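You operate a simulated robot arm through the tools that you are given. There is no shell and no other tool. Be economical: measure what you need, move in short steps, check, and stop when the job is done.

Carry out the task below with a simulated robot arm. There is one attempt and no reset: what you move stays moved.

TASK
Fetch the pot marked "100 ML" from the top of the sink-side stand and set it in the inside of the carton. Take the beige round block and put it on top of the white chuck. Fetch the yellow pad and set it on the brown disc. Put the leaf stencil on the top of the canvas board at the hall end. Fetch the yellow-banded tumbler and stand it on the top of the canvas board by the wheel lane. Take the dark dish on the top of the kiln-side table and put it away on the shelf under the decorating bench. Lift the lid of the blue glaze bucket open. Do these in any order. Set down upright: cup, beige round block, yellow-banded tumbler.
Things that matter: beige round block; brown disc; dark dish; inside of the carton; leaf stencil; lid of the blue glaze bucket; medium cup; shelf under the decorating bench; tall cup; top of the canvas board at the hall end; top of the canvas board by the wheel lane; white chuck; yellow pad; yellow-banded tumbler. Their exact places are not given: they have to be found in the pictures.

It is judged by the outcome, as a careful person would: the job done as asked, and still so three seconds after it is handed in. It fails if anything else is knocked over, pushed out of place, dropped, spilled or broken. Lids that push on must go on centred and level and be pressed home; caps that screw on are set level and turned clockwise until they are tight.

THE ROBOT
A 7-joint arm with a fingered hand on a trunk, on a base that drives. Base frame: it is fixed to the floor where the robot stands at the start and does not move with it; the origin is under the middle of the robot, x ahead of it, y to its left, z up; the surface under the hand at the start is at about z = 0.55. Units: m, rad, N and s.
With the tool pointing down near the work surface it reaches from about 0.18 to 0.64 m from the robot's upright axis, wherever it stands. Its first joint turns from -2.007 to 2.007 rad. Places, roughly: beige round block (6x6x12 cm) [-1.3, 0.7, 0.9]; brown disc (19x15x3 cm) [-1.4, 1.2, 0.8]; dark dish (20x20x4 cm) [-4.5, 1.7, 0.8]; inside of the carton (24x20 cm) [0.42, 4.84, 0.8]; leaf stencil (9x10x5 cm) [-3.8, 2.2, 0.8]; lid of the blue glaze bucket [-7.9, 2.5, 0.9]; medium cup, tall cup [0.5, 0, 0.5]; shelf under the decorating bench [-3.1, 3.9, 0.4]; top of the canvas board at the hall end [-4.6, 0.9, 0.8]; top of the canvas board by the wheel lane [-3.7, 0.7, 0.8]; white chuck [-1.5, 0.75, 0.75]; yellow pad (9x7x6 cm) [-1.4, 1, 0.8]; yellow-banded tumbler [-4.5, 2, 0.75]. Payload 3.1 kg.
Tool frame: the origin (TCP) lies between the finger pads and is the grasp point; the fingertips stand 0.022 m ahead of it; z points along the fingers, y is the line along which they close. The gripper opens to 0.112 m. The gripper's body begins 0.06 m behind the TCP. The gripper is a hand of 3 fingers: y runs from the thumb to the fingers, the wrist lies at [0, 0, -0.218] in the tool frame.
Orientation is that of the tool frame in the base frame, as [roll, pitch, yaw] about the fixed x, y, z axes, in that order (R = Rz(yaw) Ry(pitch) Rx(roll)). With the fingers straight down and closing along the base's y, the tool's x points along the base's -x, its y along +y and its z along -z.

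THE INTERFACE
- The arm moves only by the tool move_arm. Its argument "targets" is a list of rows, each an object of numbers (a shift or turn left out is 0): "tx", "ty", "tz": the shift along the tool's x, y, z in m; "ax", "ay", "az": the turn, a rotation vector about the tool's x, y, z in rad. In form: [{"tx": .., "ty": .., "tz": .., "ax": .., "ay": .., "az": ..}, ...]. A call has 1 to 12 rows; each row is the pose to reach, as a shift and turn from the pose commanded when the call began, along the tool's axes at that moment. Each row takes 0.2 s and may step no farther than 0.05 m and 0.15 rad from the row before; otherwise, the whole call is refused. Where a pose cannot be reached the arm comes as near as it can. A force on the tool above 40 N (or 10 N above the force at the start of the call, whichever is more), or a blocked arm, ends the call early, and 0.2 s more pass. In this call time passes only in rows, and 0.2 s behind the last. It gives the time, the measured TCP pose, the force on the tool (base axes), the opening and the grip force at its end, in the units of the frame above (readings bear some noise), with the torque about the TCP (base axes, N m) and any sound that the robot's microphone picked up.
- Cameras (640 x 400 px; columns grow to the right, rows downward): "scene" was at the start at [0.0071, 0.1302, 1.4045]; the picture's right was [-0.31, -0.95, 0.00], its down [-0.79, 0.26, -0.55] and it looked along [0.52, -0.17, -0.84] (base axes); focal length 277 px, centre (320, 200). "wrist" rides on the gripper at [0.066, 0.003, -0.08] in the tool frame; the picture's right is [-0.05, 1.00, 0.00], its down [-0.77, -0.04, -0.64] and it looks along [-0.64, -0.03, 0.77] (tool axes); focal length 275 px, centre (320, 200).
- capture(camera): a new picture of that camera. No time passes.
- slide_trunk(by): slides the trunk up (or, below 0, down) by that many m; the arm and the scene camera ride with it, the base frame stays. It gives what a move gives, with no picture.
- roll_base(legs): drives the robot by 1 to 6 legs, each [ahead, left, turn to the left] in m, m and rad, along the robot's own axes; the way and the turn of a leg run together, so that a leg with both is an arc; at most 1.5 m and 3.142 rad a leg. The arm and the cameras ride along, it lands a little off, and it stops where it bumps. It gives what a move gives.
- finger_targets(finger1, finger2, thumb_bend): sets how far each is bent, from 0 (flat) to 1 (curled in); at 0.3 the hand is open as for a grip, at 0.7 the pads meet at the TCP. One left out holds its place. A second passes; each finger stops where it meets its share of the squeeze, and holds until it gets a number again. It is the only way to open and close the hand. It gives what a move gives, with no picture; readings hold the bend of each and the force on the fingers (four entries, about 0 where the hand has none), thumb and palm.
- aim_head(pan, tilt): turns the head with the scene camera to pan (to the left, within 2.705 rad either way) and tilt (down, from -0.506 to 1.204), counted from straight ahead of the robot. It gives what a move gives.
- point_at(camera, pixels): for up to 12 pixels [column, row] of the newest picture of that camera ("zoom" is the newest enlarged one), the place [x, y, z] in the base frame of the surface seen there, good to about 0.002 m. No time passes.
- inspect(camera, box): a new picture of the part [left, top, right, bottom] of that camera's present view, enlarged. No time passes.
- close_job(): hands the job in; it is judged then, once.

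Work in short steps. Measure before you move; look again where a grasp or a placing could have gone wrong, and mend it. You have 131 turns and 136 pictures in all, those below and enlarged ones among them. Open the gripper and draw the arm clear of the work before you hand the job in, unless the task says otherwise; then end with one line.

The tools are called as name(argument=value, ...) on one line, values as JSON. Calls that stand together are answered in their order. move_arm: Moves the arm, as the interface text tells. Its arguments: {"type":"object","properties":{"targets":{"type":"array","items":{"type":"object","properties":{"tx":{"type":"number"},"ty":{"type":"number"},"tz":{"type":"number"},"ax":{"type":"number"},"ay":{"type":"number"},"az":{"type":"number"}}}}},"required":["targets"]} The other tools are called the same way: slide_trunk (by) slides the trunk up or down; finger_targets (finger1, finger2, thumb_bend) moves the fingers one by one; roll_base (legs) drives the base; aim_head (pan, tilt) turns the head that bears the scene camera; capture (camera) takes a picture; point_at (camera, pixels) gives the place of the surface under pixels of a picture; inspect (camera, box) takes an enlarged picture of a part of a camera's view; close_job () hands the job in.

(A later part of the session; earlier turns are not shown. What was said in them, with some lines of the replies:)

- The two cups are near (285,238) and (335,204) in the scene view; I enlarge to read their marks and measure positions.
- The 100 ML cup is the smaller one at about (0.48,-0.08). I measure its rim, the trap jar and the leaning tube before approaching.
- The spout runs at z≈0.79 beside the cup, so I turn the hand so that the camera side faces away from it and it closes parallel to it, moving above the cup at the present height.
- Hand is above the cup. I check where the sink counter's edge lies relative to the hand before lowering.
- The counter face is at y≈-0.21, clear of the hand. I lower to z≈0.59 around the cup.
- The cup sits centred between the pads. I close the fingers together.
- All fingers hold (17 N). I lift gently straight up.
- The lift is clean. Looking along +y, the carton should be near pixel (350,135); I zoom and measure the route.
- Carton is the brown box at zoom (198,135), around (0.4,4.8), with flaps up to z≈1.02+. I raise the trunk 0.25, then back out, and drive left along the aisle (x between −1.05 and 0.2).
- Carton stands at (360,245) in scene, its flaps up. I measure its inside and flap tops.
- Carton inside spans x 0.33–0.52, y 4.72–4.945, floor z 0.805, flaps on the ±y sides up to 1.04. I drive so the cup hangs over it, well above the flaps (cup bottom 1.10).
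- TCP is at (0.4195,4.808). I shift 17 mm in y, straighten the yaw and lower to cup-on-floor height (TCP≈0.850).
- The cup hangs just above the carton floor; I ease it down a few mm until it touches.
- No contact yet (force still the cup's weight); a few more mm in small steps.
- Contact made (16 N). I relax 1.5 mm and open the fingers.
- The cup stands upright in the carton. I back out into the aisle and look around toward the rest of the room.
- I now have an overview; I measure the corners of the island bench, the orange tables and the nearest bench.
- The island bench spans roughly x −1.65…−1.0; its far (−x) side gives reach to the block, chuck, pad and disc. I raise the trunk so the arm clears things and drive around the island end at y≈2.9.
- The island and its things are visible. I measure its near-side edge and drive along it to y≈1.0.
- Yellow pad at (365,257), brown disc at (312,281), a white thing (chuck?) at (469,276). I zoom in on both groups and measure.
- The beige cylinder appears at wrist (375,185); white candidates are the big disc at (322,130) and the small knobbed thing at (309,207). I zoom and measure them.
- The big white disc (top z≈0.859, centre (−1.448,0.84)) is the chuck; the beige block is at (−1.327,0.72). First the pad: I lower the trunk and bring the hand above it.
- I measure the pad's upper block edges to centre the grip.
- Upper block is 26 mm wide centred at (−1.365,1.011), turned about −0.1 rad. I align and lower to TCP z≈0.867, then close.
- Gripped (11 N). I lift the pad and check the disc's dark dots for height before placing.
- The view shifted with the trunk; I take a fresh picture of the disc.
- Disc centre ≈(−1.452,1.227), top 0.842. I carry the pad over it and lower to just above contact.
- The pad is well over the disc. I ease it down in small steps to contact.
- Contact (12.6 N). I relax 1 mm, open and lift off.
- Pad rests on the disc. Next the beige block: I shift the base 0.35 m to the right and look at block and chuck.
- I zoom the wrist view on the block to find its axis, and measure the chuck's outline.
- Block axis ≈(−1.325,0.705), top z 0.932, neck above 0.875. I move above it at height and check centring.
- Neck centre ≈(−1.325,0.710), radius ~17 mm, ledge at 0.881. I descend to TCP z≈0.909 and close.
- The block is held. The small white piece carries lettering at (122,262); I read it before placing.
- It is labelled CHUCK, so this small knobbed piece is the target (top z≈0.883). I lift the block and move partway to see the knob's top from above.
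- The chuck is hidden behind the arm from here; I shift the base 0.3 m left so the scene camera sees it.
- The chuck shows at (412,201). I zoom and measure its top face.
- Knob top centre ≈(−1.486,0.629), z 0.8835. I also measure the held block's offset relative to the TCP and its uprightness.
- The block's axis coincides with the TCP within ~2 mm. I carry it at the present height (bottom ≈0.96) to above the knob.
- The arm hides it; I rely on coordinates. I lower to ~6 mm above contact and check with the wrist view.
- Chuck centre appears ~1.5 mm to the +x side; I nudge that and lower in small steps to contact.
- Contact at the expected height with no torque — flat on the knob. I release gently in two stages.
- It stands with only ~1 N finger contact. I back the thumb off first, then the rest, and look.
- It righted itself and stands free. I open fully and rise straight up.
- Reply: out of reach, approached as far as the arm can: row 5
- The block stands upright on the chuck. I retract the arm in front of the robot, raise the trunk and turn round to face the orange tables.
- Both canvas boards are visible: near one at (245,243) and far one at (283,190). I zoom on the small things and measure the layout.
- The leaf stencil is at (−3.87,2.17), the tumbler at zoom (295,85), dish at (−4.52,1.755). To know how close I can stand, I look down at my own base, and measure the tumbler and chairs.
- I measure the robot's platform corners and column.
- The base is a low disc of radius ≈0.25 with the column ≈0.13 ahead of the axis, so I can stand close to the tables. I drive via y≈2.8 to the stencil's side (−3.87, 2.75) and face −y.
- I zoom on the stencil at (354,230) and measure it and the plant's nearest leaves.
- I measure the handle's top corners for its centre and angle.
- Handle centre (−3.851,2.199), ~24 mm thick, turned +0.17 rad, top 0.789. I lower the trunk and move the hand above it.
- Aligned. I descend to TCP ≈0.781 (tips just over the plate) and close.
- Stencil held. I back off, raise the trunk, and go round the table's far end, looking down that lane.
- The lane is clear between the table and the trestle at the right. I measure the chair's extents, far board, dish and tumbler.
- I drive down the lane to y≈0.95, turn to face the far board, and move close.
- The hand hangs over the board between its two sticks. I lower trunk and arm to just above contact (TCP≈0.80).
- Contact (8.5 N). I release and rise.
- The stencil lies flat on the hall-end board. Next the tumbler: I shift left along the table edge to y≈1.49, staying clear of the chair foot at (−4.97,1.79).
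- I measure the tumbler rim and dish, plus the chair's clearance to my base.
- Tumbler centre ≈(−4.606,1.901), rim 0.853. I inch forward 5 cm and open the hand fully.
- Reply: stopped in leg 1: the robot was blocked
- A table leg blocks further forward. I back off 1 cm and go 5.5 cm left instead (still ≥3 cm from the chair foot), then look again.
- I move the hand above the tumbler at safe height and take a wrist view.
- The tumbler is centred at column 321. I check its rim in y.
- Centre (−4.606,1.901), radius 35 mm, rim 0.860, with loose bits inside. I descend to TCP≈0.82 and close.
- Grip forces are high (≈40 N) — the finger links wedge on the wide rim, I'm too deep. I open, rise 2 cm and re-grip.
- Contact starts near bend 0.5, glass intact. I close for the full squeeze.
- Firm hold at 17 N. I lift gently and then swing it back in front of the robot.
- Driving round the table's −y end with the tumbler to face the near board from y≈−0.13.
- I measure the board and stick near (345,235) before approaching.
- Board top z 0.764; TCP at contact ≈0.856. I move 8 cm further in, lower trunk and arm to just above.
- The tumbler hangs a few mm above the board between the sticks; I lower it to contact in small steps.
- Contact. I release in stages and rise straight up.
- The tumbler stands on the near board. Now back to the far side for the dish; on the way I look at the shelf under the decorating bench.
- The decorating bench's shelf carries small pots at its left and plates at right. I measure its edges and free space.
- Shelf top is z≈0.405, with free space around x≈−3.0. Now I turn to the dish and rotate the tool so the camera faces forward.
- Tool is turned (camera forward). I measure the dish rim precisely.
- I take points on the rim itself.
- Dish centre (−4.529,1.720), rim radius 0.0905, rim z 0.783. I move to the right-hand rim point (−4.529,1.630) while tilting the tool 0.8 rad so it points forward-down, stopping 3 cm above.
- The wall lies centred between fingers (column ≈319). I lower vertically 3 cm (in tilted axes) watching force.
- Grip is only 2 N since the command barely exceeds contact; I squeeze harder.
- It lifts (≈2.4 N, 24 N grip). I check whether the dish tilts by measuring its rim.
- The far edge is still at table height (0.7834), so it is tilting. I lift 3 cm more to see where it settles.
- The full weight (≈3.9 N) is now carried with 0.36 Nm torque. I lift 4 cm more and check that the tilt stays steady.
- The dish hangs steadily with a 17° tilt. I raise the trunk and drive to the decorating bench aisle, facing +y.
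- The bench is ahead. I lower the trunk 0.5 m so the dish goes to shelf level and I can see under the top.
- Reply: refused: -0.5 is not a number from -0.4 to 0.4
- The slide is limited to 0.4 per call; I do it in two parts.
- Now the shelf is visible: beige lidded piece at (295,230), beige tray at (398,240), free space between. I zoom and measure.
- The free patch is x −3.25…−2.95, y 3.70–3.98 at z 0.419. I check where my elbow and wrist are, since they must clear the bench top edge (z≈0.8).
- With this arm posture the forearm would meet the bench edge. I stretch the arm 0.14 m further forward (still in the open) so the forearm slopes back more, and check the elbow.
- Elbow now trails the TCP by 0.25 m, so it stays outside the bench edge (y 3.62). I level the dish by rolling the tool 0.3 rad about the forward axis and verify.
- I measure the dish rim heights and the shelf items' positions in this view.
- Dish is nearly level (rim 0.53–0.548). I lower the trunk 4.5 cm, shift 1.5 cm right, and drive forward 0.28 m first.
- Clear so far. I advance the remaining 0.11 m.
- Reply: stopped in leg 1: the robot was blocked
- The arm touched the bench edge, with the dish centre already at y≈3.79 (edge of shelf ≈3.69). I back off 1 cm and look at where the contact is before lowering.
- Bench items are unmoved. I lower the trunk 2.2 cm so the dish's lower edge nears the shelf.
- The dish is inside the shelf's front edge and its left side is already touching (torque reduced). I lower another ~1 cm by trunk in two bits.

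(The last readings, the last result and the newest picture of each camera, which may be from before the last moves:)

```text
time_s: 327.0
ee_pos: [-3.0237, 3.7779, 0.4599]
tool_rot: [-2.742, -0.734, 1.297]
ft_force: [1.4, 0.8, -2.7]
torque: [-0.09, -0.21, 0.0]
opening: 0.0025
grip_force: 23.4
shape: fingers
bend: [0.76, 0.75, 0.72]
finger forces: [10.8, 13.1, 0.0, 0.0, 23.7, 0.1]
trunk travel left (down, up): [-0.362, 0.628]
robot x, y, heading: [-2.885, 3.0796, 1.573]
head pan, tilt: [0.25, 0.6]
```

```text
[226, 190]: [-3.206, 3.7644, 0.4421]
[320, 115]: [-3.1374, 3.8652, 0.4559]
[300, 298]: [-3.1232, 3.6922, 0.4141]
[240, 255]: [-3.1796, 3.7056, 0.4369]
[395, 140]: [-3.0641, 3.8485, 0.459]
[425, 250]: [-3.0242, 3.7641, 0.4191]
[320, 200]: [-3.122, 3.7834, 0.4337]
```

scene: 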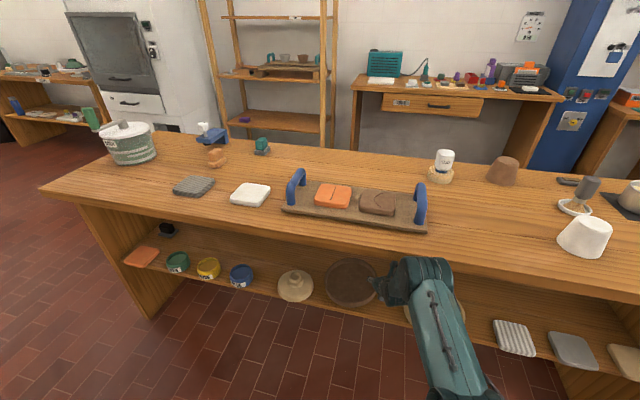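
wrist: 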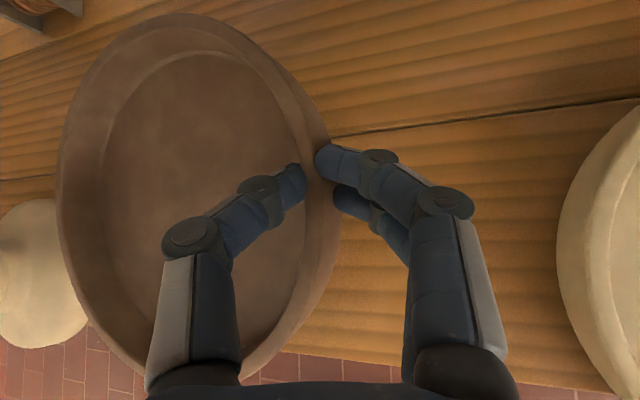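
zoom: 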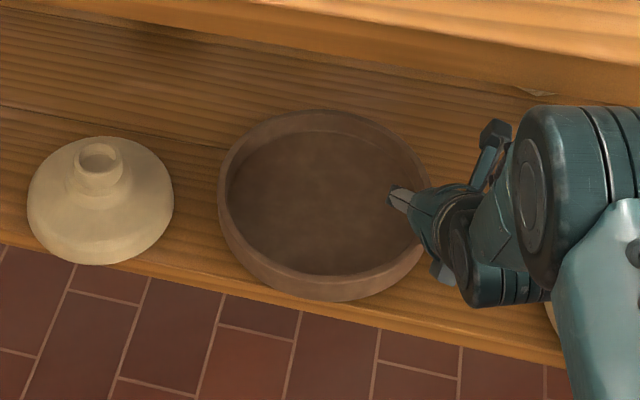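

Nearly flat now. I lower 3 mm more and loosen the fingers gently.

slide_trunk(by=-0.004)

finger_targets(finger1=0.68, finger2=0.68, thumb_bend=0.68)

finger_targets(finger1=0.58, finger2=0.58, thumb_bend=0.58)

inspect(camera="scene", box=[270, 230, 430, 330])

capture(camera="wrist")

```text
time_s: 327.5
ee_pos: [-3.0248, 3.7762, 0.4554]
tool_rot: [-2.743, -0.732, 1.297]
ft_force: [0.4, 0.8, -2.7]
torque: [-0.11, -0.19, -0.01]
opening: 0.0022
grip_force: 23.3
shape: fingers
bend: [0.76, 0.75, 0.72]
finger forces: [10.6, 12.9, 0.0, 0.0, 23.6, 0.0]
trunk travel left (down, up): [-0.358, 0.632]
robot x, y, heading: [-2.8872, 3.0831, 1.574]
head pan, tilt: [0.25, 0.6]
```

```text
time_s: 328.5
ee_pos: [-3.0241, 3.7782, 0.4559]
tool_rot: [-2.741, -0.733, 1.297]
ft_force: [0.9, 0.3, 1.9]
torque: [0.0, -0.05, 0.0]
opening: 0.0077
grip_force: 1.6
shape: fingers
bend: [0.68, 0.67, 0.68]
finger forces: [0.0, 2.2, 0.0, 0.0, 1.0, 0.0]
trunk travel left (down, up): [-0.358, 0.632]
robot x, y, heading: [-2.8879, 3.0801, 1.575]
head pan, tilt: [0.25, 0.6]
```

```text
time_s: 329.5
ee_pos: [-3.0242, 3.7774, 0.4556]
tool_rot: [-2.744, -0.732, 1.295]
ft_force: [0.5, -0.2, 0.3]
torque: [-0.03, 0.02, -0.02]
opening: 0.0347
grip_force: 0.1
shape: fingers
bend: [0.57, 0.57, 0.57]
finger forces: [0.1, 0.0, 0.0, 0.1, 0.0, 0.0]
trunk travel left (down, up): [-0.358, 0.632]
robot x, y, heading: [-2.8839, 3.0807, 1.572]
head pan, tilt: [0.25, 0.6]
```

```text
4.00 times, centred on (350, 280) of scene
```

zoom: 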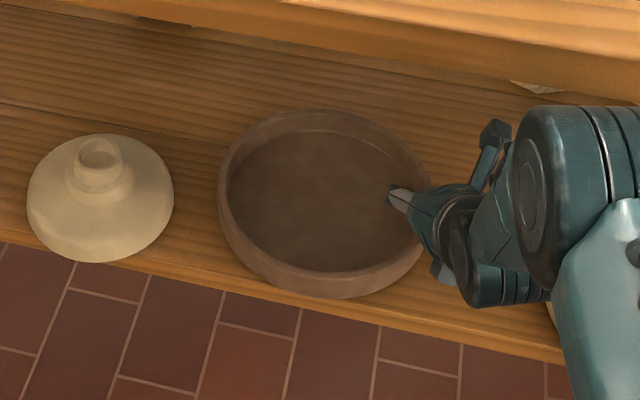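

```text
29 pictures are left
```

wrist: 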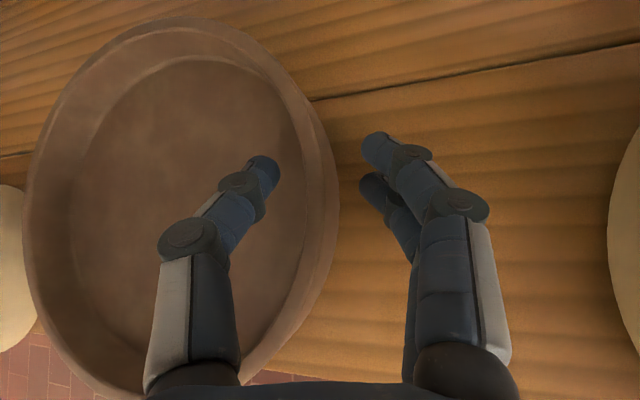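

The dish rests flat on the shelf, released. I raise 4 cm and back straight out.

slide_trunk(by=0.037)

roll_base(legs=[[-0.35, 0, 0]])

capture(camera="scene")

point_at(camera="scene", pixels=[[330, 245], [350, 260], [350, 230]])

```text
time_s: 330.3
ee_pos: [-3.0231, 3.7773, 0.4916]
tool_rot: [-2.741, -0.733, 1.295]
ft_force: [-0.1, 1.0, 0.4]
torque: [0.01, -0.02, 0.02]
opening: 0.0347
grip_force: 0.0
shape: fingers
bend: [0.57, 0.57, 0.57]
finger forces: [0.1, 0.0, 0.0, 0.0, 0.1, 0.0]
trunk travel left (down, up): [-0.395, 0.595]
robot x, y, heading: [-2.8846, 3.0815, 1.573]
head pan, tilt: [0.25, 0.6]
```

```text
time_s: 332.6
ee_pos: [-3.0218, 3.4336, 0.4925]
tool_rot: [-2.742, -0.734, 1.293]
ft_force: [-0.4, 0.0, -0.2]
torque: [0.0, 0.01, -0.04]
opening: 0.0347
grip_force: 0.1
shape: fingers
bend: [0.57, 0.57, 0.57]
finger forces: [0.0, 0.0, 0.1, 0.1, 0.0, 0.0]
trunk travel left (down, up): [-0.395, 0.595]
robot x, y, heading: [-2.8875, 2.7379, 1.568]
head pan, tilt: [0.25, 0.6]
```

```text
28 pictures are left
```

scene: 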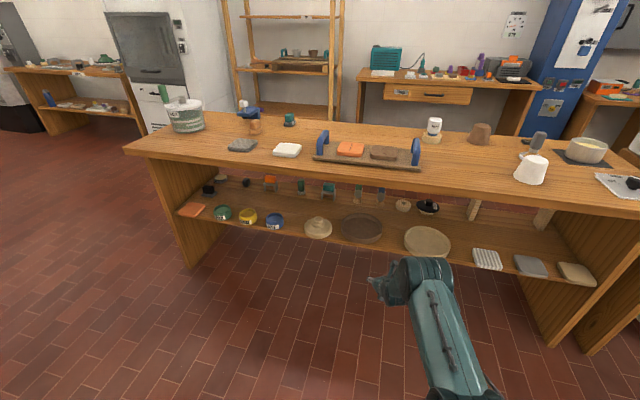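

```text
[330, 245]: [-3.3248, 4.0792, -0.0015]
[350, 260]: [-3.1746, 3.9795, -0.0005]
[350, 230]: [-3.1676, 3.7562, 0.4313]
```

The dish is on the shelf among its neighbours, all undisturbed. Now the bucket: I raise the trunk, right the tool, and drive along the aisle to look toward −x.

slide_trunk(by=0.4)

move_arm(targets=[{"ax": -0.1, "az": -0.1}, {"ax": -0.185, "az": -0.205}])

move_arm(targets=[{"ay": -0.14}, {"ay": -0.28, "tz": -0.02, "tx": -0.02}, {"ay": -0.42, "tz": -0.04, "tx": -0.04}, {"ay": -0.56, "tz": -0.06, "tx": -0.06}, {"ay": -0.7, "tz": -0.08, "tx": -0.08}, {"ay": -0.75, "tz": -0.09, "tx": -0.09}])

roll_base(legs=[[0, 1.3, 0], [0, 1.3, 0]])

aim_head(pan=1.6, tilt=0.35)

capture(camera="scene")

```text
time_s: 336.4
ee_pos: [-3.0223, 3.4338, 0.893]
tool_rot: [-2.742, -0.733, 1.295]
ft_force: [-0.2, 0.4, -0.2]
torque: [0.05, 0.0, 0.03]
opening: 0.0346
grip_force: 0.0
shape: fingers
bend: [0.57, 0.57, 0.57]
finger forces: [0.0, 0.1, 0.1, 0.0, 0.0, 0.0]
trunk travel left (down, up): [-0.795, 0.195]
robot x, y, heading: [-2.8868, 2.7377, 1.569]
head pan, tilt: [0.25, 0.6]
```

```text
time_s: 337.0
ee_pos: [-3.0225, 3.4343, 0.894]
tool_rot: [-3.115, -0.776, 1.568]
ft_force: [0.2, 0.0, 0.7]
torque: [-0.03, -0.01, 0.0]
opening: 0.035
grip_force: 0.0
shape: fingers
bend: [0.57, 0.57, 0.57]
finger forces: [0.0, 0.1, 0.0, 0.1, 0.0, 0.1]
trunk travel left (down, up): [-0.795, 0.195]
robot x, y, heading: [-2.8912, 2.7376, 1.567]
head pan, tilt: [0.25, 0.6]
```

```text
time_s: 338.4
ee_pos: [-3.0198, 3.3034, 0.8922]
tool_rot: [-3.128, -0.207, 1.582]
ft_force: [-0.3, 0.3, -0.4]
torque: [-0.01, 0.06, 0.0]
opening: 0.0349
grip_force: 0.0
shape: fingers
bend: [0.57, 0.57, 0.57]
finger forces: [0.0, 0.1, 0.1, 0.0, 0.0, 0.0]
out of reach, approached as far as the arm can: row 2, 3, 4, 5, 6
trunk travel left (down, up): [-0.795, 0.195]
robot x, y, heading: [-2.8864, 2.738, 1.565]
head pan, tilt: [0.25, 0.6]
```

```text
time_s: 351.2
ee_pos: [-5.6558, 3.3288, 0.8927]
tool_rot: [-3.128, -0.209, 1.575]
ft_force: [0.3, -0.4, 0.4]
torque: [-0.01, -0.01, -0.01]
opening: 0.0349
grip_force: 0.1
shape: fingers
bend: [0.57, 0.57, 0.57]
finger forces: [0.0, 0.0, 0.0, 0.1, 0.1, 0.0]
trunk travel left (down, up): [-0.795, 0.195]
robot x, y, heading: [-5.5297, 2.7618, 1.566]
head pan, tilt: [0.25, 0.6]
```

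```text
time_s: 352.7
ee_pos: [-5.6561, 3.3288, 0.8935]
tool_rot: [-3.129, -0.211, 1.578]
ft_force: [0.2, -0.1, -0.1]
torque: [-0.01, -0.03, 0.01]
opening: 0.0349
grip_force: 0.0
shape: fingers
bend: [0.57, 0.57, 0.57]
finger forces: [0.0, 0.0, 0.1, 0.0, 0.1, 0.1]
trunk travel left (down, up): [-0.795, 0.195]
robot x, y, heading: [-5.5258, 2.761, 1.566]
head pan, tilt: [1.6, 0.351]
```

```text
27 pictures are left
```

scene: 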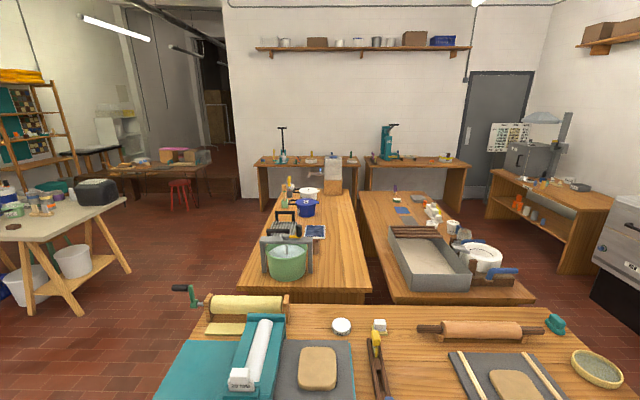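

The blue bucket is at (306,207) on the left rear bench. I zoom in on it and measure the benches.

inspect(camera="scene", box=[256, 170, 352, 230])

point_at(camera="scene", pixels=[[306, 207], [247, 285], [365, 290], [240, 335], [355, 200], [275, 190], [190, 310], [600, 305], [225, 250], [80, 310], [210, 300], [370, 195]])

```text
6.67 times, centred on (304, 200) of scene
```

zoom: 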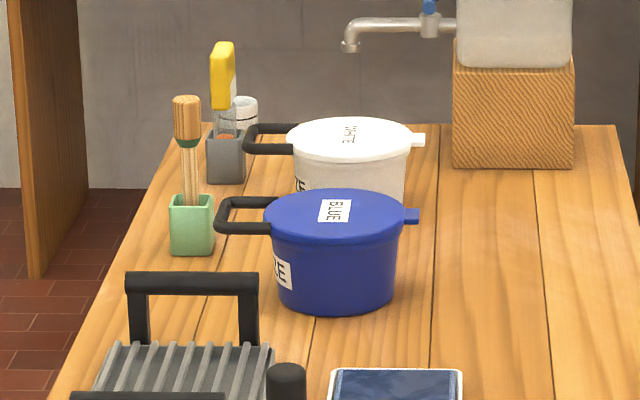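

```text
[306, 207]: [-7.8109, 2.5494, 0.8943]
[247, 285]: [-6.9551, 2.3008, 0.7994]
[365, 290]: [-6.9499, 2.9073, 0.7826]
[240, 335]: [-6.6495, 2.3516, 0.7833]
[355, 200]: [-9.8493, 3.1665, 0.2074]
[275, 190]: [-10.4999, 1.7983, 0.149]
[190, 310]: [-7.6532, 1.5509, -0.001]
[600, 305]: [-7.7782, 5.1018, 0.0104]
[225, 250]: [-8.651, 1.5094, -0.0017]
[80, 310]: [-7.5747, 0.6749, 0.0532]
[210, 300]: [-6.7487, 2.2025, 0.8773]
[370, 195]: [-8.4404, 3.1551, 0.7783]
```

The lid has a black loop handle on the −y side and a tab on +y. I raise the trunk and drive to the bench's −y side, facing +y, to see it closely.

slide_trunk(by=0.17)

roll_base(legs=[[-0.7, 0, 0], [-0.7, 0, 0], [0, 1.15, 0], [0, 1.1, 0]])

aim_head(pan=0.35, tilt=0.6)

capture(camera="scene")

```text
time_s: 354.6
ee_pos: [-5.6557, 3.3301, 1.0627]
tool_rot: [-3.13, -0.209, 1.575]
ft_force: [0.6, 0.6, 0.2]
torque: [-0.05, -0.02, -0.01]
opening: 0.0352
grip_force: 0.0
shape: fingers
bend: [0.57, 0.57, 0.57]
finger forces: [0.0, 0.0, 0.0, 0.0, 0.0, 0.1]
trunk travel left (down, up): [-0.965, 0.025]
robot x, y, heading: [-5.5304, 2.7598, 1.567]
head pan, tilt: [1.6, 0.351]
```

```text
time_s: 372.6
ee_pos: [-7.9197, 1.9821, 1.0619]
tool_rot: [-3.129, -0.21, 1.564]
ft_force: [-0.3, 0.9, -0.5]
torque: [0.0, 0.03, -0.01]
opening: 0.0348
grip_force: 0.0
shape: fingers
bend: [0.57, 0.57, 0.57]
finger forces: [0.0, 0.0, 0.0, 0.0, 0.0, 0.1]
trunk travel left (down, up): [-0.965, 0.025]
robot x, y, heading: [-7.7962, 1.4142, 1.552]
head pan, tilt: [1.6, 0.351]
```

```text
time_s: 374.0
ee_pos: [-7.9205, 1.9821, 1.0631]
tool_rot: [-3.128, -0.209, 1.568]
ft_force: [-1.2, -0.2, -0.1]
torque: [-0.01, 0.01, 0.01]
opening: 0.0351
grip_force: 0.0
shape: fingers
bend: [0.57, 0.57, 0.57]
finger forces: [0.0, 0.0, 0.0, 0.1, 0.1, 0.0]
trunk travel left (down, up): [-0.965, 0.025]
robot x, y, heading: [-7.796, 1.4164, 1.558]
head pan, tilt: [0.351, 0.6]
```

```text
25 pictures are left
```

scene: 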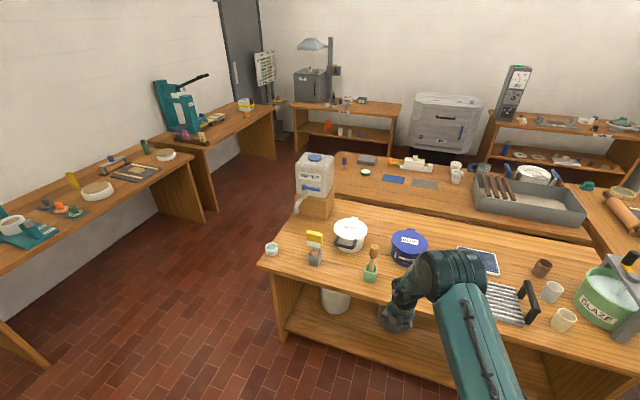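

I zoom on the bucket at (408,245) and measure lid, handle and neighbours.

inspect(camera="scene", box=[320, 205, 448, 285])

capture(camera="wrist")

```text
5.00 times, centred on (384, 245) of scene
```

zoom: 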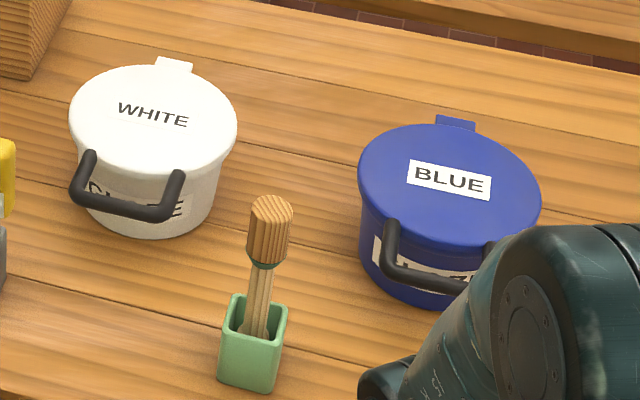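

```text
23 pictures are left
```

wrist: 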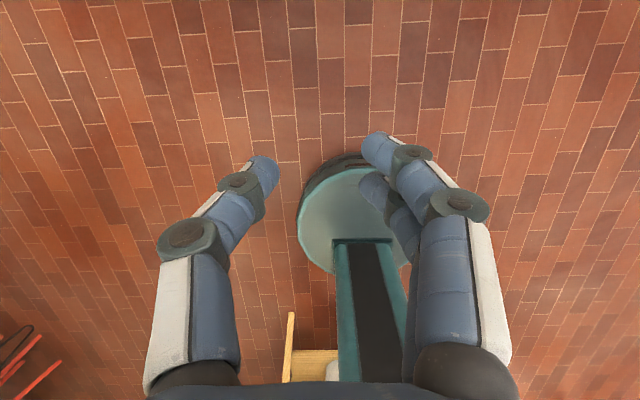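

The hinge tab is at the far (+y) side and the U-handle faces me. I measure handle, lid and hinge.

point_at(camera="zoom", pixels=[[391, 228], [388, 262], [440, 283], [415, 278], [455, 122], [450, 180], [362, 175], [540, 205], [435, 130], [405, 235], [400, 275], [270, 215]])

```text
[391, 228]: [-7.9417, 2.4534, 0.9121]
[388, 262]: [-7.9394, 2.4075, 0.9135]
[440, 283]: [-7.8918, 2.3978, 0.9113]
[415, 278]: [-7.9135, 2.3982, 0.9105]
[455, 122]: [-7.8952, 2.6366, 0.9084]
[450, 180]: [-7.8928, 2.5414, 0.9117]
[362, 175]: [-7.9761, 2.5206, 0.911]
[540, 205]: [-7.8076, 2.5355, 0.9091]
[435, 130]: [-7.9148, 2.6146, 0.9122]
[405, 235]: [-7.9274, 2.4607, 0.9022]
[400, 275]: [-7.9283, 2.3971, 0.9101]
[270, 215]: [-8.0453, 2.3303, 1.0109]
```

Handle bar: along x at y≈2.398, z≈0.905 (x −7.93…−7.855); hinge at y≈2.63. I turn the tool so it closes along y, untilt it, and retract.

move_arm(targets=[{"ay": -0.1}, {"ay": -0.21}])

move_arm(targets=[{"az": -0.145, "tx": -0.015}, {"az": -0.29, "tx": -0.03}, {"az": -0.435, "tx": -0.045}, {"az": -0.58, "tx": -0.06}, {"az": -0.725, "tx": -0.075}, {"az": -0.87, "tx": -0.09}, {"az": -1.015, "tx": -0.105}, {"az": -1.16, "tx": -0.12}, {"az": -1.305, "tx": -0.135}, {"az": -1.45, "tx": -0.155}, {"az": -1.571, "tx": -0.175}])

```text
time_s: 374.6
ee_pos: [-7.9199, 1.9803, 1.0628]
tool_rot: [-3.129, -0.21, 1.567]
ft_force: [0.3, -0.8, 0.5]
torque: [0.01, -0.02, 0.04]
opening: 0.0352
grip_force: 0.1
shape: fingers
bend: [0.57, 0.57, 0.57]
finger forces: [0.1, 0.0, 0.0, 0.0, 0.0, 0.0]
out of reach, approached as far as the arm can: row 1, 2
trunk travel left (down, up): [-0.965, 0.025]
robot x, y, heading: [-7.7991, 1.4106, 1.56]
head pan, tilt: [0.351, 0.6]
```

```text
time_s: 377.0
ee_pos: [-7.9202, 1.8106, 1.0251]
tool_rot: [2.932, -0.012, -3.14]
ft_force: [-0.4, 1.0, 0.1]
torque: [0.01, 0.02, -0.01]
opening: 0.0348
grip_force: 0.0
shape: fingers
bend: [0.57, 0.57, 0.57]
finger forces: [0.0, 0.0, 0.0, 0.0, 0.1, 0.1]
trunk travel left (down, up): [-0.965, 0.025]
robot x, y, heading: [-7.8006, 1.4138, 1.555]
head pan, tilt: [0.351, 0.6]
```

Orientation is nearly right; I remove the residual 0.21 tilt and shift 2.7 cm in x.

move_arm(targets=[{"ax": 0.1, "tx": -0.013}, {"ax": 0.21, "tx": -0.027}])

roll_base(legs=[[0.58, 0, 0.01]])

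capture(camera="wrist")

```text
time_s: 377.6
ee_pos: [-7.8926, 1.8129, 1.0251]
tool_rot: [-3.138, -0.013, 3.141]
ft_force: [-0.1, 0.1, 0.3]
torque: [0.03, 0.02, -0.01]
opening: 0.0349
grip_force: 0.1
shape: fingers
bend: [0.57, 0.57, 0.57]
finger forces: [0.1, 0.1, 0.1, 0.0, 0.0, 0.0]
trunk travel left (down, up): [-0.965, 0.025]
robot x, y, heading: [-7.7964, 1.4147, 1.558]
head pan, tilt: [0.351, 0.6]
```

```text
time_s: 380.9
ee_pos: [-7.8838, 2.3886, 1.0267]
tool_rot: [-3.139, -0.012, 3.139]
ft_force: [-0.1, -0.3, -0.2]
torque: [-0.02, 0.0, -0.01]
opening: 0.0348
grip_force: 0.0
shape: fingers
bend: [0.57, 0.57, 0.57]
finger forces: [0.0, 0.0, 0.1, 0.0, 0.0, 0.0]
trunk travel left (down, up): [-0.965, 0.025]
robot x, y, heading: [-7.7855, 1.9911, 1.557]
head pan, tilt: [0.351, 0.6]
```

```text
22 pictures are left
```

wrist: 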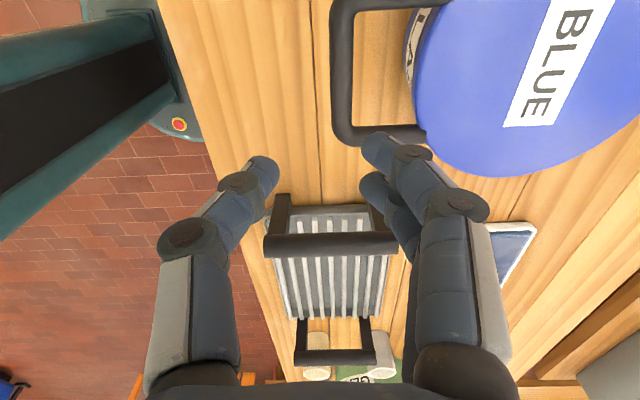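

I see the handle bar at columns 332–350. I measure the bar and the nearby rack.

point_at(camera="wrist", pixels=[[341, 30], [341, 70], [341, 110], [390, 135], [345, 135], [335, 70], [348, 70], [430, 80], [300, 243], [330, 205], [283, 200], [365, 10]])

```text
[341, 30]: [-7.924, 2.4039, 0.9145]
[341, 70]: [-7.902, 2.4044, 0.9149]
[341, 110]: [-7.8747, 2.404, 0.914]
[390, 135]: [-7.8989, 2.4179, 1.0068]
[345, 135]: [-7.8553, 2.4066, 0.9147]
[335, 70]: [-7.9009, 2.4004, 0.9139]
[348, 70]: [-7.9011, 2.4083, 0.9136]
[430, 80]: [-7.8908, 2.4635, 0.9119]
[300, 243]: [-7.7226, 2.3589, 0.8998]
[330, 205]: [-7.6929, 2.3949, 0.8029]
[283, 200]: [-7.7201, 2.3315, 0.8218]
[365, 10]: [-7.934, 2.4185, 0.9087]
```

Bar centre (−7.894,2.404,0.908). I align and descend to TCP z≈0.910, with fingers straddling the bar, then grip.

move_arm(targets=[{"tx": 0.01, "ty": 0.0155, "tz": 0.03}, {"tx": 0.01, "ty": 0.0155, "tz": 0.065}, {"tx": 0.01, "ty": 0.0155, "tz": 0.095}, {"tx": 0.01, "ty": 0.0155, "tz": 0.117}])

finger_targets(finger1=1.0, finger2=1.0, thumb_bend=1.0)

capture(camera="wrist")

```text
time_s: 381.9
ee_pos: [-7.8968, 2.4047, 0.9093]
tool_rot: [-3.139, -0.012, 3.14]
ft_force: [-0.6, -0.6, -0.8]
torque: [0.0, 0.01, 0.03]
opening: 0.0349
grip_force: 0.0
shape: fingers
bend: [0.57, 0.57, 0.57]
finger forces: [0.0, 0.0, 0.1, 0.0, 0.1, 0.0]
trunk travel left (down, up): [-0.965, 0.025]
robot x, y, heading: [-7.7849, 1.9895, 1.549]
head pan, tilt: [0.351, 0.6]
```

```text
time_s: 382.9
ee_pos: [-7.8946, 2.4049, 0.9081]
tool_rot: [-3.14, -0.012, 3.139]
ft_force: [0.6, -1.6, -1.2]
torque: [0.02, -0.01, 0.01]
opening: 0.0037
grip_force: 0.1
shape: fingers
bend: [0.88, 0.88, 0.9]
finger forces: [0.0, 0.0, 0.0, 0.0, 0.1, 0.1]
trunk travel left (down, up): [-0.965, 0.025]
robot x, y, heading: [-7.7856, 1.9943, 1.55]
head pan, tilt: [0.351, 0.6]
```

```text
21 pictures are left
```

wrist: 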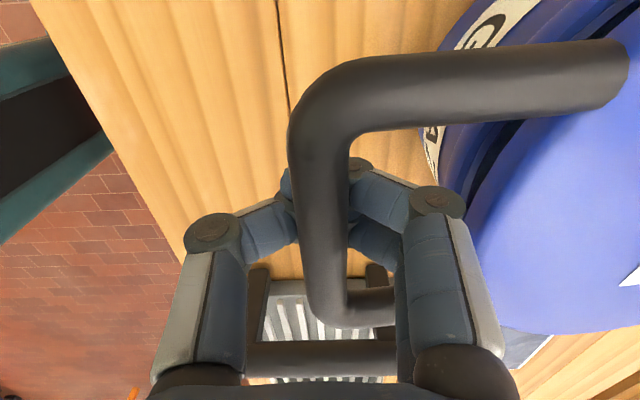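

The fingers have curled right under the bar, caging it without pinching — ideal for lifting. I lift along the hinge arc (radius ≈0.23) to about 49°.

move_arm(targets=[{"ty": 0.0008, "tz": -0.019}, {"ty": 0.0033, "tz": -0.0389}, {"ty": 0.0075, "tz": -0.058}, {"ty": 0.0132, "tz": -0.0767}, {"ty": 0.0293, "tz": -0.1123}, {"ty": 0.0511, "tz": -0.1446}, {"ty": 0.0782, "tz": -0.1728}])

capture(camera="scene")

```text
time_s: 384.5
ee_pos: [-7.8936, 2.4892, 1.0773]
tool_rot: [-3.136, -0.011, 3.14]
ft_force: [-2.9, 13.2, -19.9]
torque: [-0.6, -0.05, 0.08]
opening: 0.0028
grip_force: 16.1
shape: fingers
bend: [0.9, 0.9, 0.9]
finger forces: [16.3, 15.7, 0.0, 0.0, 0.0, 0.1]
trunk travel left (down, up): [-0.965, 0.025]
robot x, y, heading: [-7.7839, 1.9917, 1.554]
head pan, tilt: [0.351, 0.6]
```

```text
20 pictures are left
```

scene: 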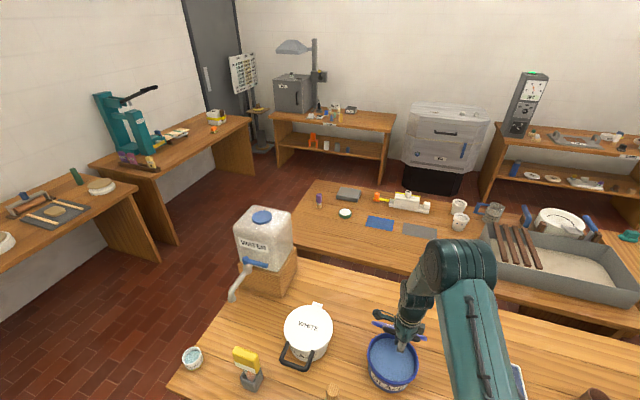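

The lid is lifting (bucket interior visible). Force reads 13 N in +y, so the hook drags radially; I look closely before continuing.

inspect(camera="scene", box=[330, 280, 458, 400])

capture(camera="wrist")

point_at(camera="wrist", pixels=[[320, 150], [320, 250], [330, 200], [345, 100], [450, 80], [560, 100], [560, 250]])

```text
3.33 times, centred on (394, 340) of scene
```

zoom: 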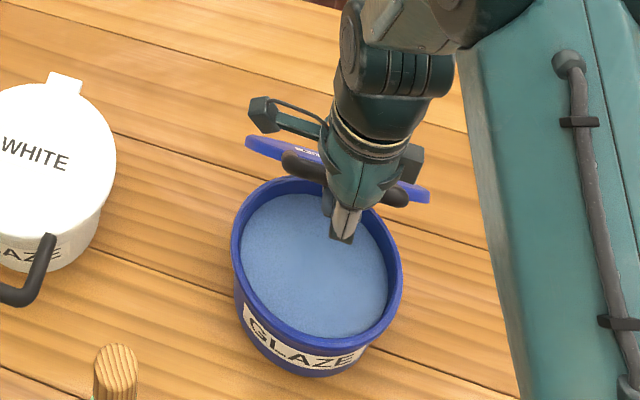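

```text
18 pictures are left
```

wrist: 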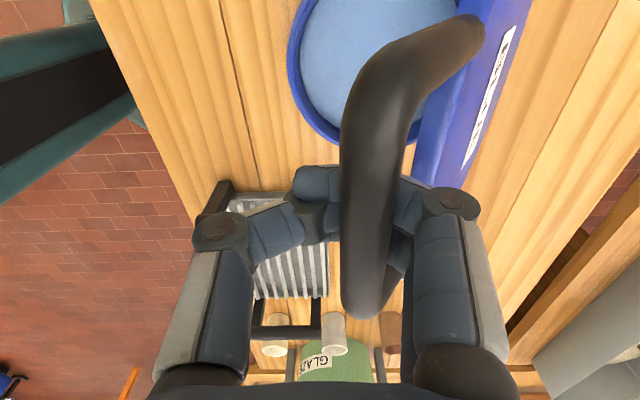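

```text
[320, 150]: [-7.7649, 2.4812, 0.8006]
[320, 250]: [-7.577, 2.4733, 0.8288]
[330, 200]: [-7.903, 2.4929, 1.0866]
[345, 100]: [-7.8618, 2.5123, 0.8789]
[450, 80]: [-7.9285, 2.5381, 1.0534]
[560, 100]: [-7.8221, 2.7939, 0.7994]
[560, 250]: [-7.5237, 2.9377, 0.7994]
```

Fitting the bar's present place (2.502,1.08), the hinge is at y≈2.61 and R≈0.206. I follow that corrected arc on to about 83°.

move_arm(targets=[{"ty": 0.0246, "tz": -0.002}, {"ty": 0.0431, "tz": -0.0113}, {"ty": 0.0573, "tz": -0.017}, {"ty": 0.0721, "tz": -0.0218}, {"ty": 0.0871, "tz": -0.0253}, {"ty": 0.1021, "tz": -0.0278}])

capture(camera="wrist")

inspect(camera="scene", box=[330, 260, 458, 380])

```text
time_s: 385.9
ee_pos: [-7.8935, 2.5844, 1.1095]
tool_rot: [-3.14, -0.012, 3.141]
ft_force: [0.8, 0.5, 0.5]
torque: [0.02, -0.02, -0.03]
opening: 0.0039
grip_force: 0.0
shape: fingers
bend: [0.91, 0.91, 0.91]
finger forces: [0.0, 0.0, 0.0, 0.1, 0.1, 0.0]
trunk travel left (down, up): [-0.965, 0.025]
robot x, y, heading: [-7.7841, 1.9941, 1.552]
head pan, tilt: [0.351, 0.6]
```

```text
17 pictures are left
```

wrist: 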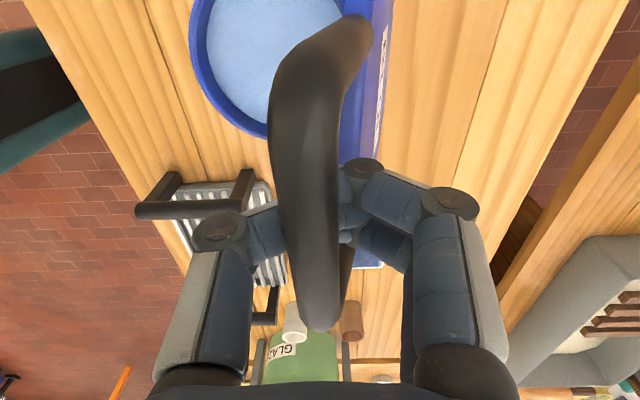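

```text
3.33 times, centred on (394, 320) of scene
```

zoom: 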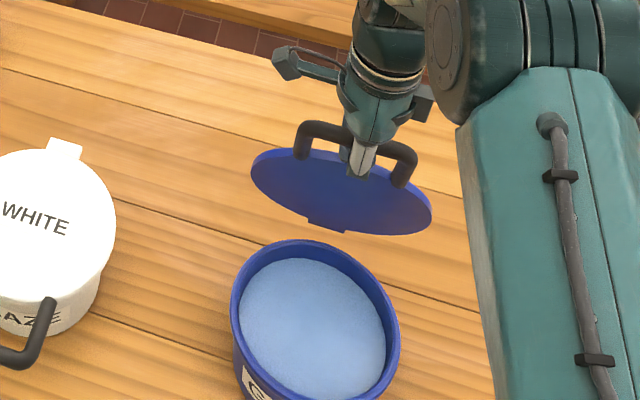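

No force at all: the lid is at ≈75–80° and the bar is caged. At the top of the arc the path is level, so I drive the base 6 cm ahead to carry the lid past vertical.

roll_base(legs=[[0.06, 0, 0]])

inspect(camera="scene", box=[330, 270, 458, 390])

capture(camera="wrist")

```text
time_s: 387.0
ee_pos: [-7.8929, 2.6349, 1.1085]
tool_rot: [-3.123, -0.01, 3.141]
ft_force: [0.1, -0.7, 1.1]
torque: [-0.06, -0.04, -0.04]
opening: 0.0042
grip_force: 0.1
shape: fingers
bend: [0.91, 0.91, 0.93]
finger forces: [0.0, 0.0, 0.0, 0.0, 0.3, 0.0]
trunk travel left (down, up): [-0.965, 0.025]
robot x, y, heading: [-7.785, 2.0495, 1.557]
head pan, tilt: [0.351, 0.6]
stopped in leg 1: the force on the tool passed its limit at 55 N (the readings are from after the stop); the commanded pose is now the measured one
```

```text
3.33 times, centred on (394, 330) of scene
```

zoom: 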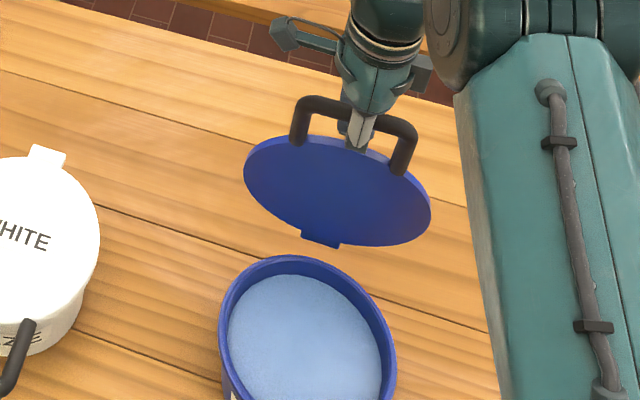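

```text
14 pictures are left
```

wrist: 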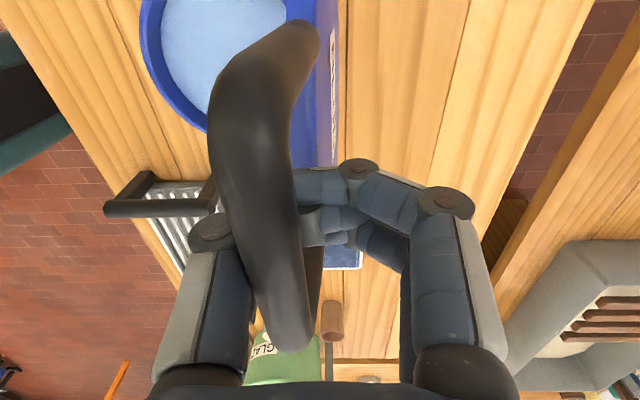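

A stop was met (55 N). I measure the lid's angle and check the bucket's place.

point_at(camera="zoom", pixels=[[300, 145], [320, 190], [320, 225], [320, 240], [340, 102], [225, 330], [392, 340], [290, 262], [300, 320]])

```text
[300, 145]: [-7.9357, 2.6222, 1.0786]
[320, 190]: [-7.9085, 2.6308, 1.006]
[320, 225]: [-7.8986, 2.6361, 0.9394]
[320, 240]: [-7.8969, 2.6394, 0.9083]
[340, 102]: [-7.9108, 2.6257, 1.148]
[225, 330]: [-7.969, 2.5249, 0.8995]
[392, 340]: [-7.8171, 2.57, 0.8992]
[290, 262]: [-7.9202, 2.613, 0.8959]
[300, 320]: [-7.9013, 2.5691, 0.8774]
```

The lid stands ≈84° open against its stop; the bucket hasn't moved. I uncurl the fingers partway and see whether the lid stays by itself.

finger_targets(finger1=0.5, finger2=0.5, thumb_bend=0.45)

inspect(camera="scene", box=[330, 270, 458, 390])

capture(camera="wrist")

point_at(camera="zoom", pixels=[[300, 145], [320, 190], [320, 240], [335, 102], [315, 100]])

```text
time_s: 388.0
ee_pos: [-7.8928, 2.6349, 1.1096]
tool_rot: [-3.127, -0.01, -3.141]
ft_force: [0.2, 4.0, 15.1]
torque: [0.76, -0.08, 0.06]
opening: 0.0275
grip_force: 17.7
shape: fingers
bend: [0.5, 0.5, 0.67]
finger forces: [0.0, 0.0, 0.0, 0.1, 35.3, 0.0]
trunk travel left (down, up): [-0.965, 0.025]
robot x, y, heading: [-7.7856, 2.0462, 1.557]
head pan, tilt: [0.351, 0.6]
```

```text
3.33 times, centred on (394, 330) of scene
```

zoom: 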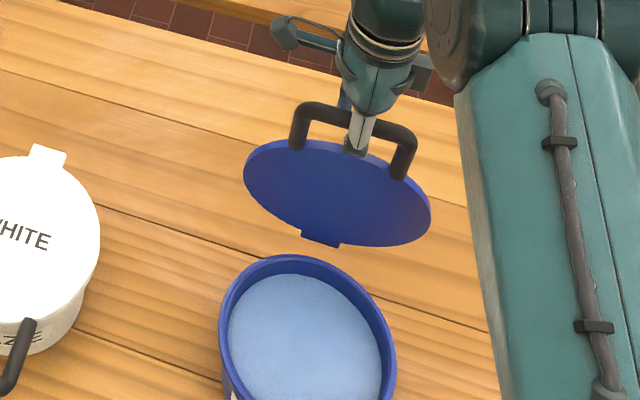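

```text
12 pictures are left
```

wrist: 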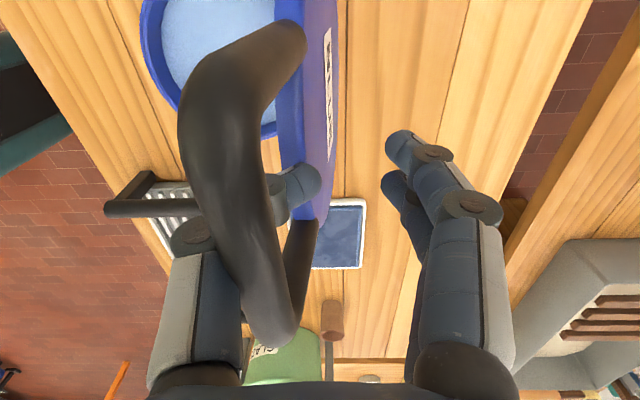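

```text
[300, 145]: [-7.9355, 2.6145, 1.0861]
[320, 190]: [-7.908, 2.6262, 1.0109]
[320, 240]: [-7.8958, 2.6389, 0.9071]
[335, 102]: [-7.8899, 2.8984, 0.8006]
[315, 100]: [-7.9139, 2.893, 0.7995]
```

The thumb is hooked under the bar and can't open with the bar sitting 3 cm above the TCP. I re-curl it, then recentre the TCP on the bar (−24 mm y, +24 mm z), as it was at engagement.

finger_targets(finger1=0.55, finger2=0.55, thumb_bend=0.9)

move_arm(targets=[{"ty": -0.012, "tz": -0.008}, {"ty": -0.024, "tz": -0.016}, {"ty": -0.025, "tz": -0.024}])

capture(camera="wrist")

```text
time_s: 389.0
ee_pos: [-7.8925, 2.6341, 1.1086]
tool_rot: [-3.122, -0.009, 3.141]
ft_force: [-0.1, -4.8, -2.7]
torque: [0.19, -0.01, 0.01]
opening: 0.0147
grip_force: 2.5
shape: fingers
bend: [0.55, 0.55, 0.9]
finger forces: [0.0, 0.1, 0.0, 0.1, 4.6, 0.0]
trunk travel left (down, up): [-0.965, 0.025]
robot x, y, heading: [-7.7851, 2.0474, 1.552]
head pan, tilt: [0.351, 0.6]
```

```text
time_s: 389.8
ee_pos: [-7.8933, 2.6124, 1.1294]
tool_rot: [-3.118, -0.01, -3.14]
ft_force: [0.8, 2.8, -19.7]
torque: [-0.15, 0.01, 0.01]
opening: 0.0115
grip_force: 7.2
shape: fingers
bend: [0.55, 0.55, 0.84]
finger forces: [0.0, 0.1, 0.1, 0.0, 15.1, 0.0]
trunk travel left (down, up): [-0.965, 0.025]
robot x, y, heading: [-7.7824, 2.0485, 1.552]
head pan, tilt: [0.351, 0.6]
```

```text
11 pictures are left
```

wrist: 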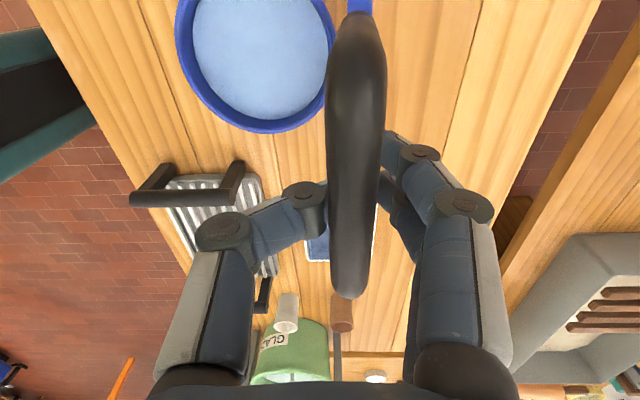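

The lid now stands practically vertical; the thumb is just pulling up on the bar. I lower 8 mm to unload, then open the thumb.

move_arm(targets=[{"tz": 0.005}, {"tz": 0.009}])

finger_targets(thumb_bend=0.5)

capture(camera="wrist")

```text
time_s: 390.4
ee_pos: [-7.8933, 2.6113, 1.1248]
tool_rot: [-3.125, -0.009, 3.141]
ft_force: [-0.2, -1.0, -3.6]
torque: [0.0, -0.01, -0.01]
opening: 0.0133
grip_force: 1.9
shape: fingers
bend: [0.55, 0.55, 0.87]
finger forces: [0.0, 0.1, 0.1, 0.0, 3.8, 0.1]
trunk travel left (down, up): [-0.965, 0.025]
robot x, y, heading: [-7.7875, 2.0507, 1.557]
head pan, tilt: [0.351, 0.6]
```

```text
time_s: 391.4
ee_pos: [-7.8934, 2.6106, 1.1242]
tool_rot: [-3.123, -0.009, 3.14]
ft_force: [-0.2, 0.3, 0.0]
torque: [0.02, 0.01, -0.01]
opening: 0.0481
grip_force: 0.2
shape: fingers
bend: [0.55, 0.55, 0.5]
finger forces: [0.0, 0.0, 0.1, 0.0, 0.0, 0.0]
trunk travel left (down, up): [-0.965, 0.025]
robot x, y, heading: [-7.7826, 2.0466, 1.56]
head pan, tilt: [0.351, 0.6]
```

```text
10 pictures are left
```

wrist: 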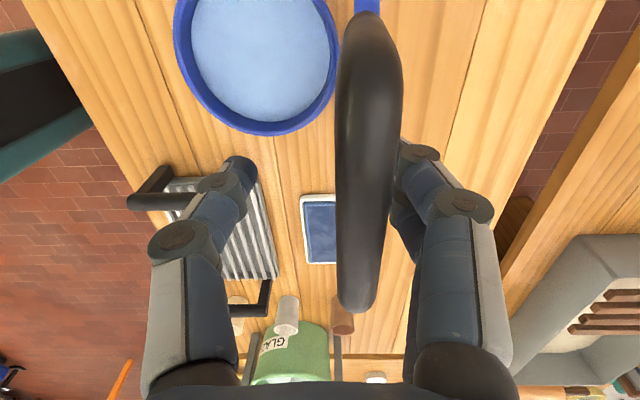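

The thumb is free and the lid stands on its own. I open the fingers further and rise clear.

finger_targets(finger1=0.36, finger2=0.36, thumb_bend=0.36)

move_arm(targets=[{"tz": -0.02, "ty": 0.004}, {"tz": -0.05, "ty": 0.005}, {"tz": -0.08, "ty": 0.005}, {"tz": -0.11, "ty": 0.005}])

inspect(camera="scene", box=[320, 250, 480, 390])

point_at(camera="zoom", pixels=[[300, 180], [300, 200], [300, 230], [310, 150], [280, 260]])

```text
time_s: 392.4
ee_pos: [-7.8929, 2.6105, 1.1236]
tool_rot: [-3.121, -0.009, -3.141]
ft_force: [0.2, -0.2, 0.7]
torque: [0.01, 0.0, -0.02]
opening: 0.0945
grip_force: 0.0
shape: fingers
bend: [0.36, 0.36, 0.36]
finger forces: [0.0, 0.0, 0.1, 0.1, 0.0, 0.0]
trunk travel left (down, up): [-0.965, 0.025]
robot x, y, heading: [-7.7871, 2.0442, 1.55]
head pan, tilt: [0.351, 0.6]
```

```text
time_s: 393.4
ee_pos: [-7.8911, 2.6175, 1.2334]
tool_rot: [-3.121, -0.01, 3.14]
ft_force: [0.3, -1.0, -0.5]
torque: [0.01, 0.0, 0.0]
opening: 0.0947
grip_force: 0.0
shape: fingers
bend: [0.36, 0.36, 0.36]
finger forces: [0.0, 0.1, 0.0, 0.0, 0.0, 0.0]
trunk travel left (down, up): [-0.965, 0.025]
robot x, y, heading: [-7.7885, 2.0497, 1.557]
head pan, tilt: [0.351, 0.6]
```

```text
2.86 times, centred on (400, 320) of scene
```

zoom: 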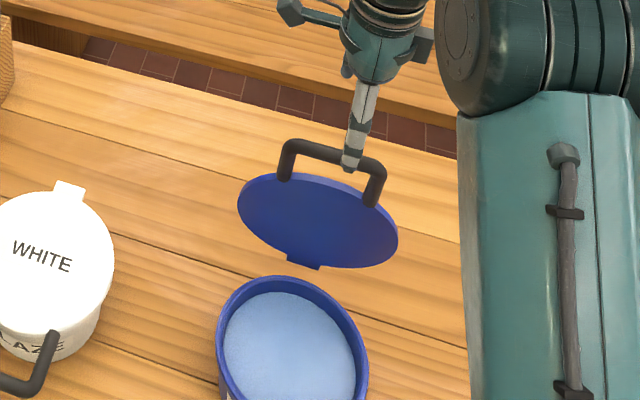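

```text
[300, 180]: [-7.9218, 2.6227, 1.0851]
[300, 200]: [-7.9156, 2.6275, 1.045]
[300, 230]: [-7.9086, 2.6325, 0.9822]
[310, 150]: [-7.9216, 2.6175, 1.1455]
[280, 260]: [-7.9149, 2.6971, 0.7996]
```

The lid stands open at ≈85° unaided. I raise a bit more and back away, then check that it stays.

move_arm(targets=[{"tz": -0.03}])

roll_base(legs=[[-0.55, 0, 0]])

aim_head(pan=0.2, tilt=0.5)

capture(camera="scene")

```text
time_s: 393.8
ee_pos: [-7.8885, 2.6188, 1.2641]
tool_rot: [-3.121, -0.01, 3.141]
ft_force: [-0.1, 0.7, 0.4]
torque: [-0.02, 0.0, 0.0]
opening: 0.0945
grip_force: 0.1
shape: fingers
bend: [0.36, 0.36, 0.36]
finger forces: [0.0, 0.0, 0.0, 0.0, 0.0, 0.0]
trunk travel left (down, up): [-0.965, 0.025]
robot x, y, heading: [-7.7881, 2.0452, 1.552]
head pan, tilt: [0.351, 0.6]
```

```text
time_s: 396.9
ee_pos: [-7.9014, 2.0836, 1.2632]
tool_rot: [-3.122, -0.009, -3.128]
ft_force: [0.2, 0.8, -0.6]
torque: [0.0, 0.04, 0.0]
opening: 0.0943
grip_force: 0.1
shape: fingers
bend: [0.36, 0.36, 0.36]
finger forces: [0.0, 0.0, 0.0, 0.0, 0.0, 0.0]
trunk travel left (down, up): [-0.965, 0.025]
robot x, y, heading: [-7.7934, 1.5113, 1.564]
head pan, tilt: [0.351, 0.6]
```

```text
time_s: 397.6
ee_pos: [-7.9024, 2.0815, 1.2628]
tool_rot: [-3.123, -0.01, -3.127]
ft_force: [0.2, 0.4, 0.0]
torque: [0.0, 0.0, -0.01]
opening: 0.0944
grip_force: 0.1
shape: fingers
bend: [0.36, 0.36, 0.36]
finger forces: [0.0, 0.0, 0.1, 0.0, 0.1, 0.1]
trunk travel left (down, up): [-0.965, 0.025]
robot x, y, heading: [-7.7912, 1.5105, 1.564]
head pan, tilt: [0.201, 0.499]
```

```text
8 pictures are left
```

scene: 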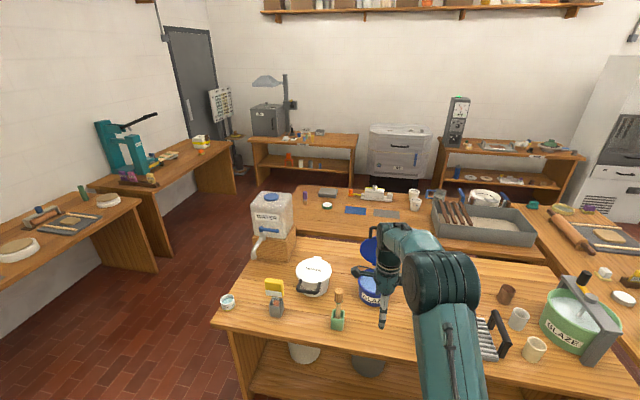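

The lid is still up behind the hand at (370,247); one zoom to confirm.

inspect(camera="scene", box=[320, 210, 420, 320])

```text
3.64 times, centred on (370, 265) of scene
```

zoom: 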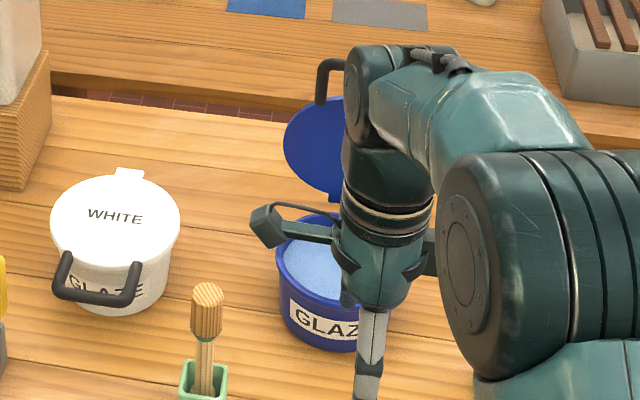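

The lid stands open by itself, the hand is open and clear, and all seven jobs are done; I hand the job in.

close_job()

```text
The job is handed in.
```

I did all seven jobs and handed the job in: the 100 ML cup, beige block, yellow pad, leaf stencil, tumbler and dish are in their places, and the blue bucket's lid stands open by itself at about 85°.
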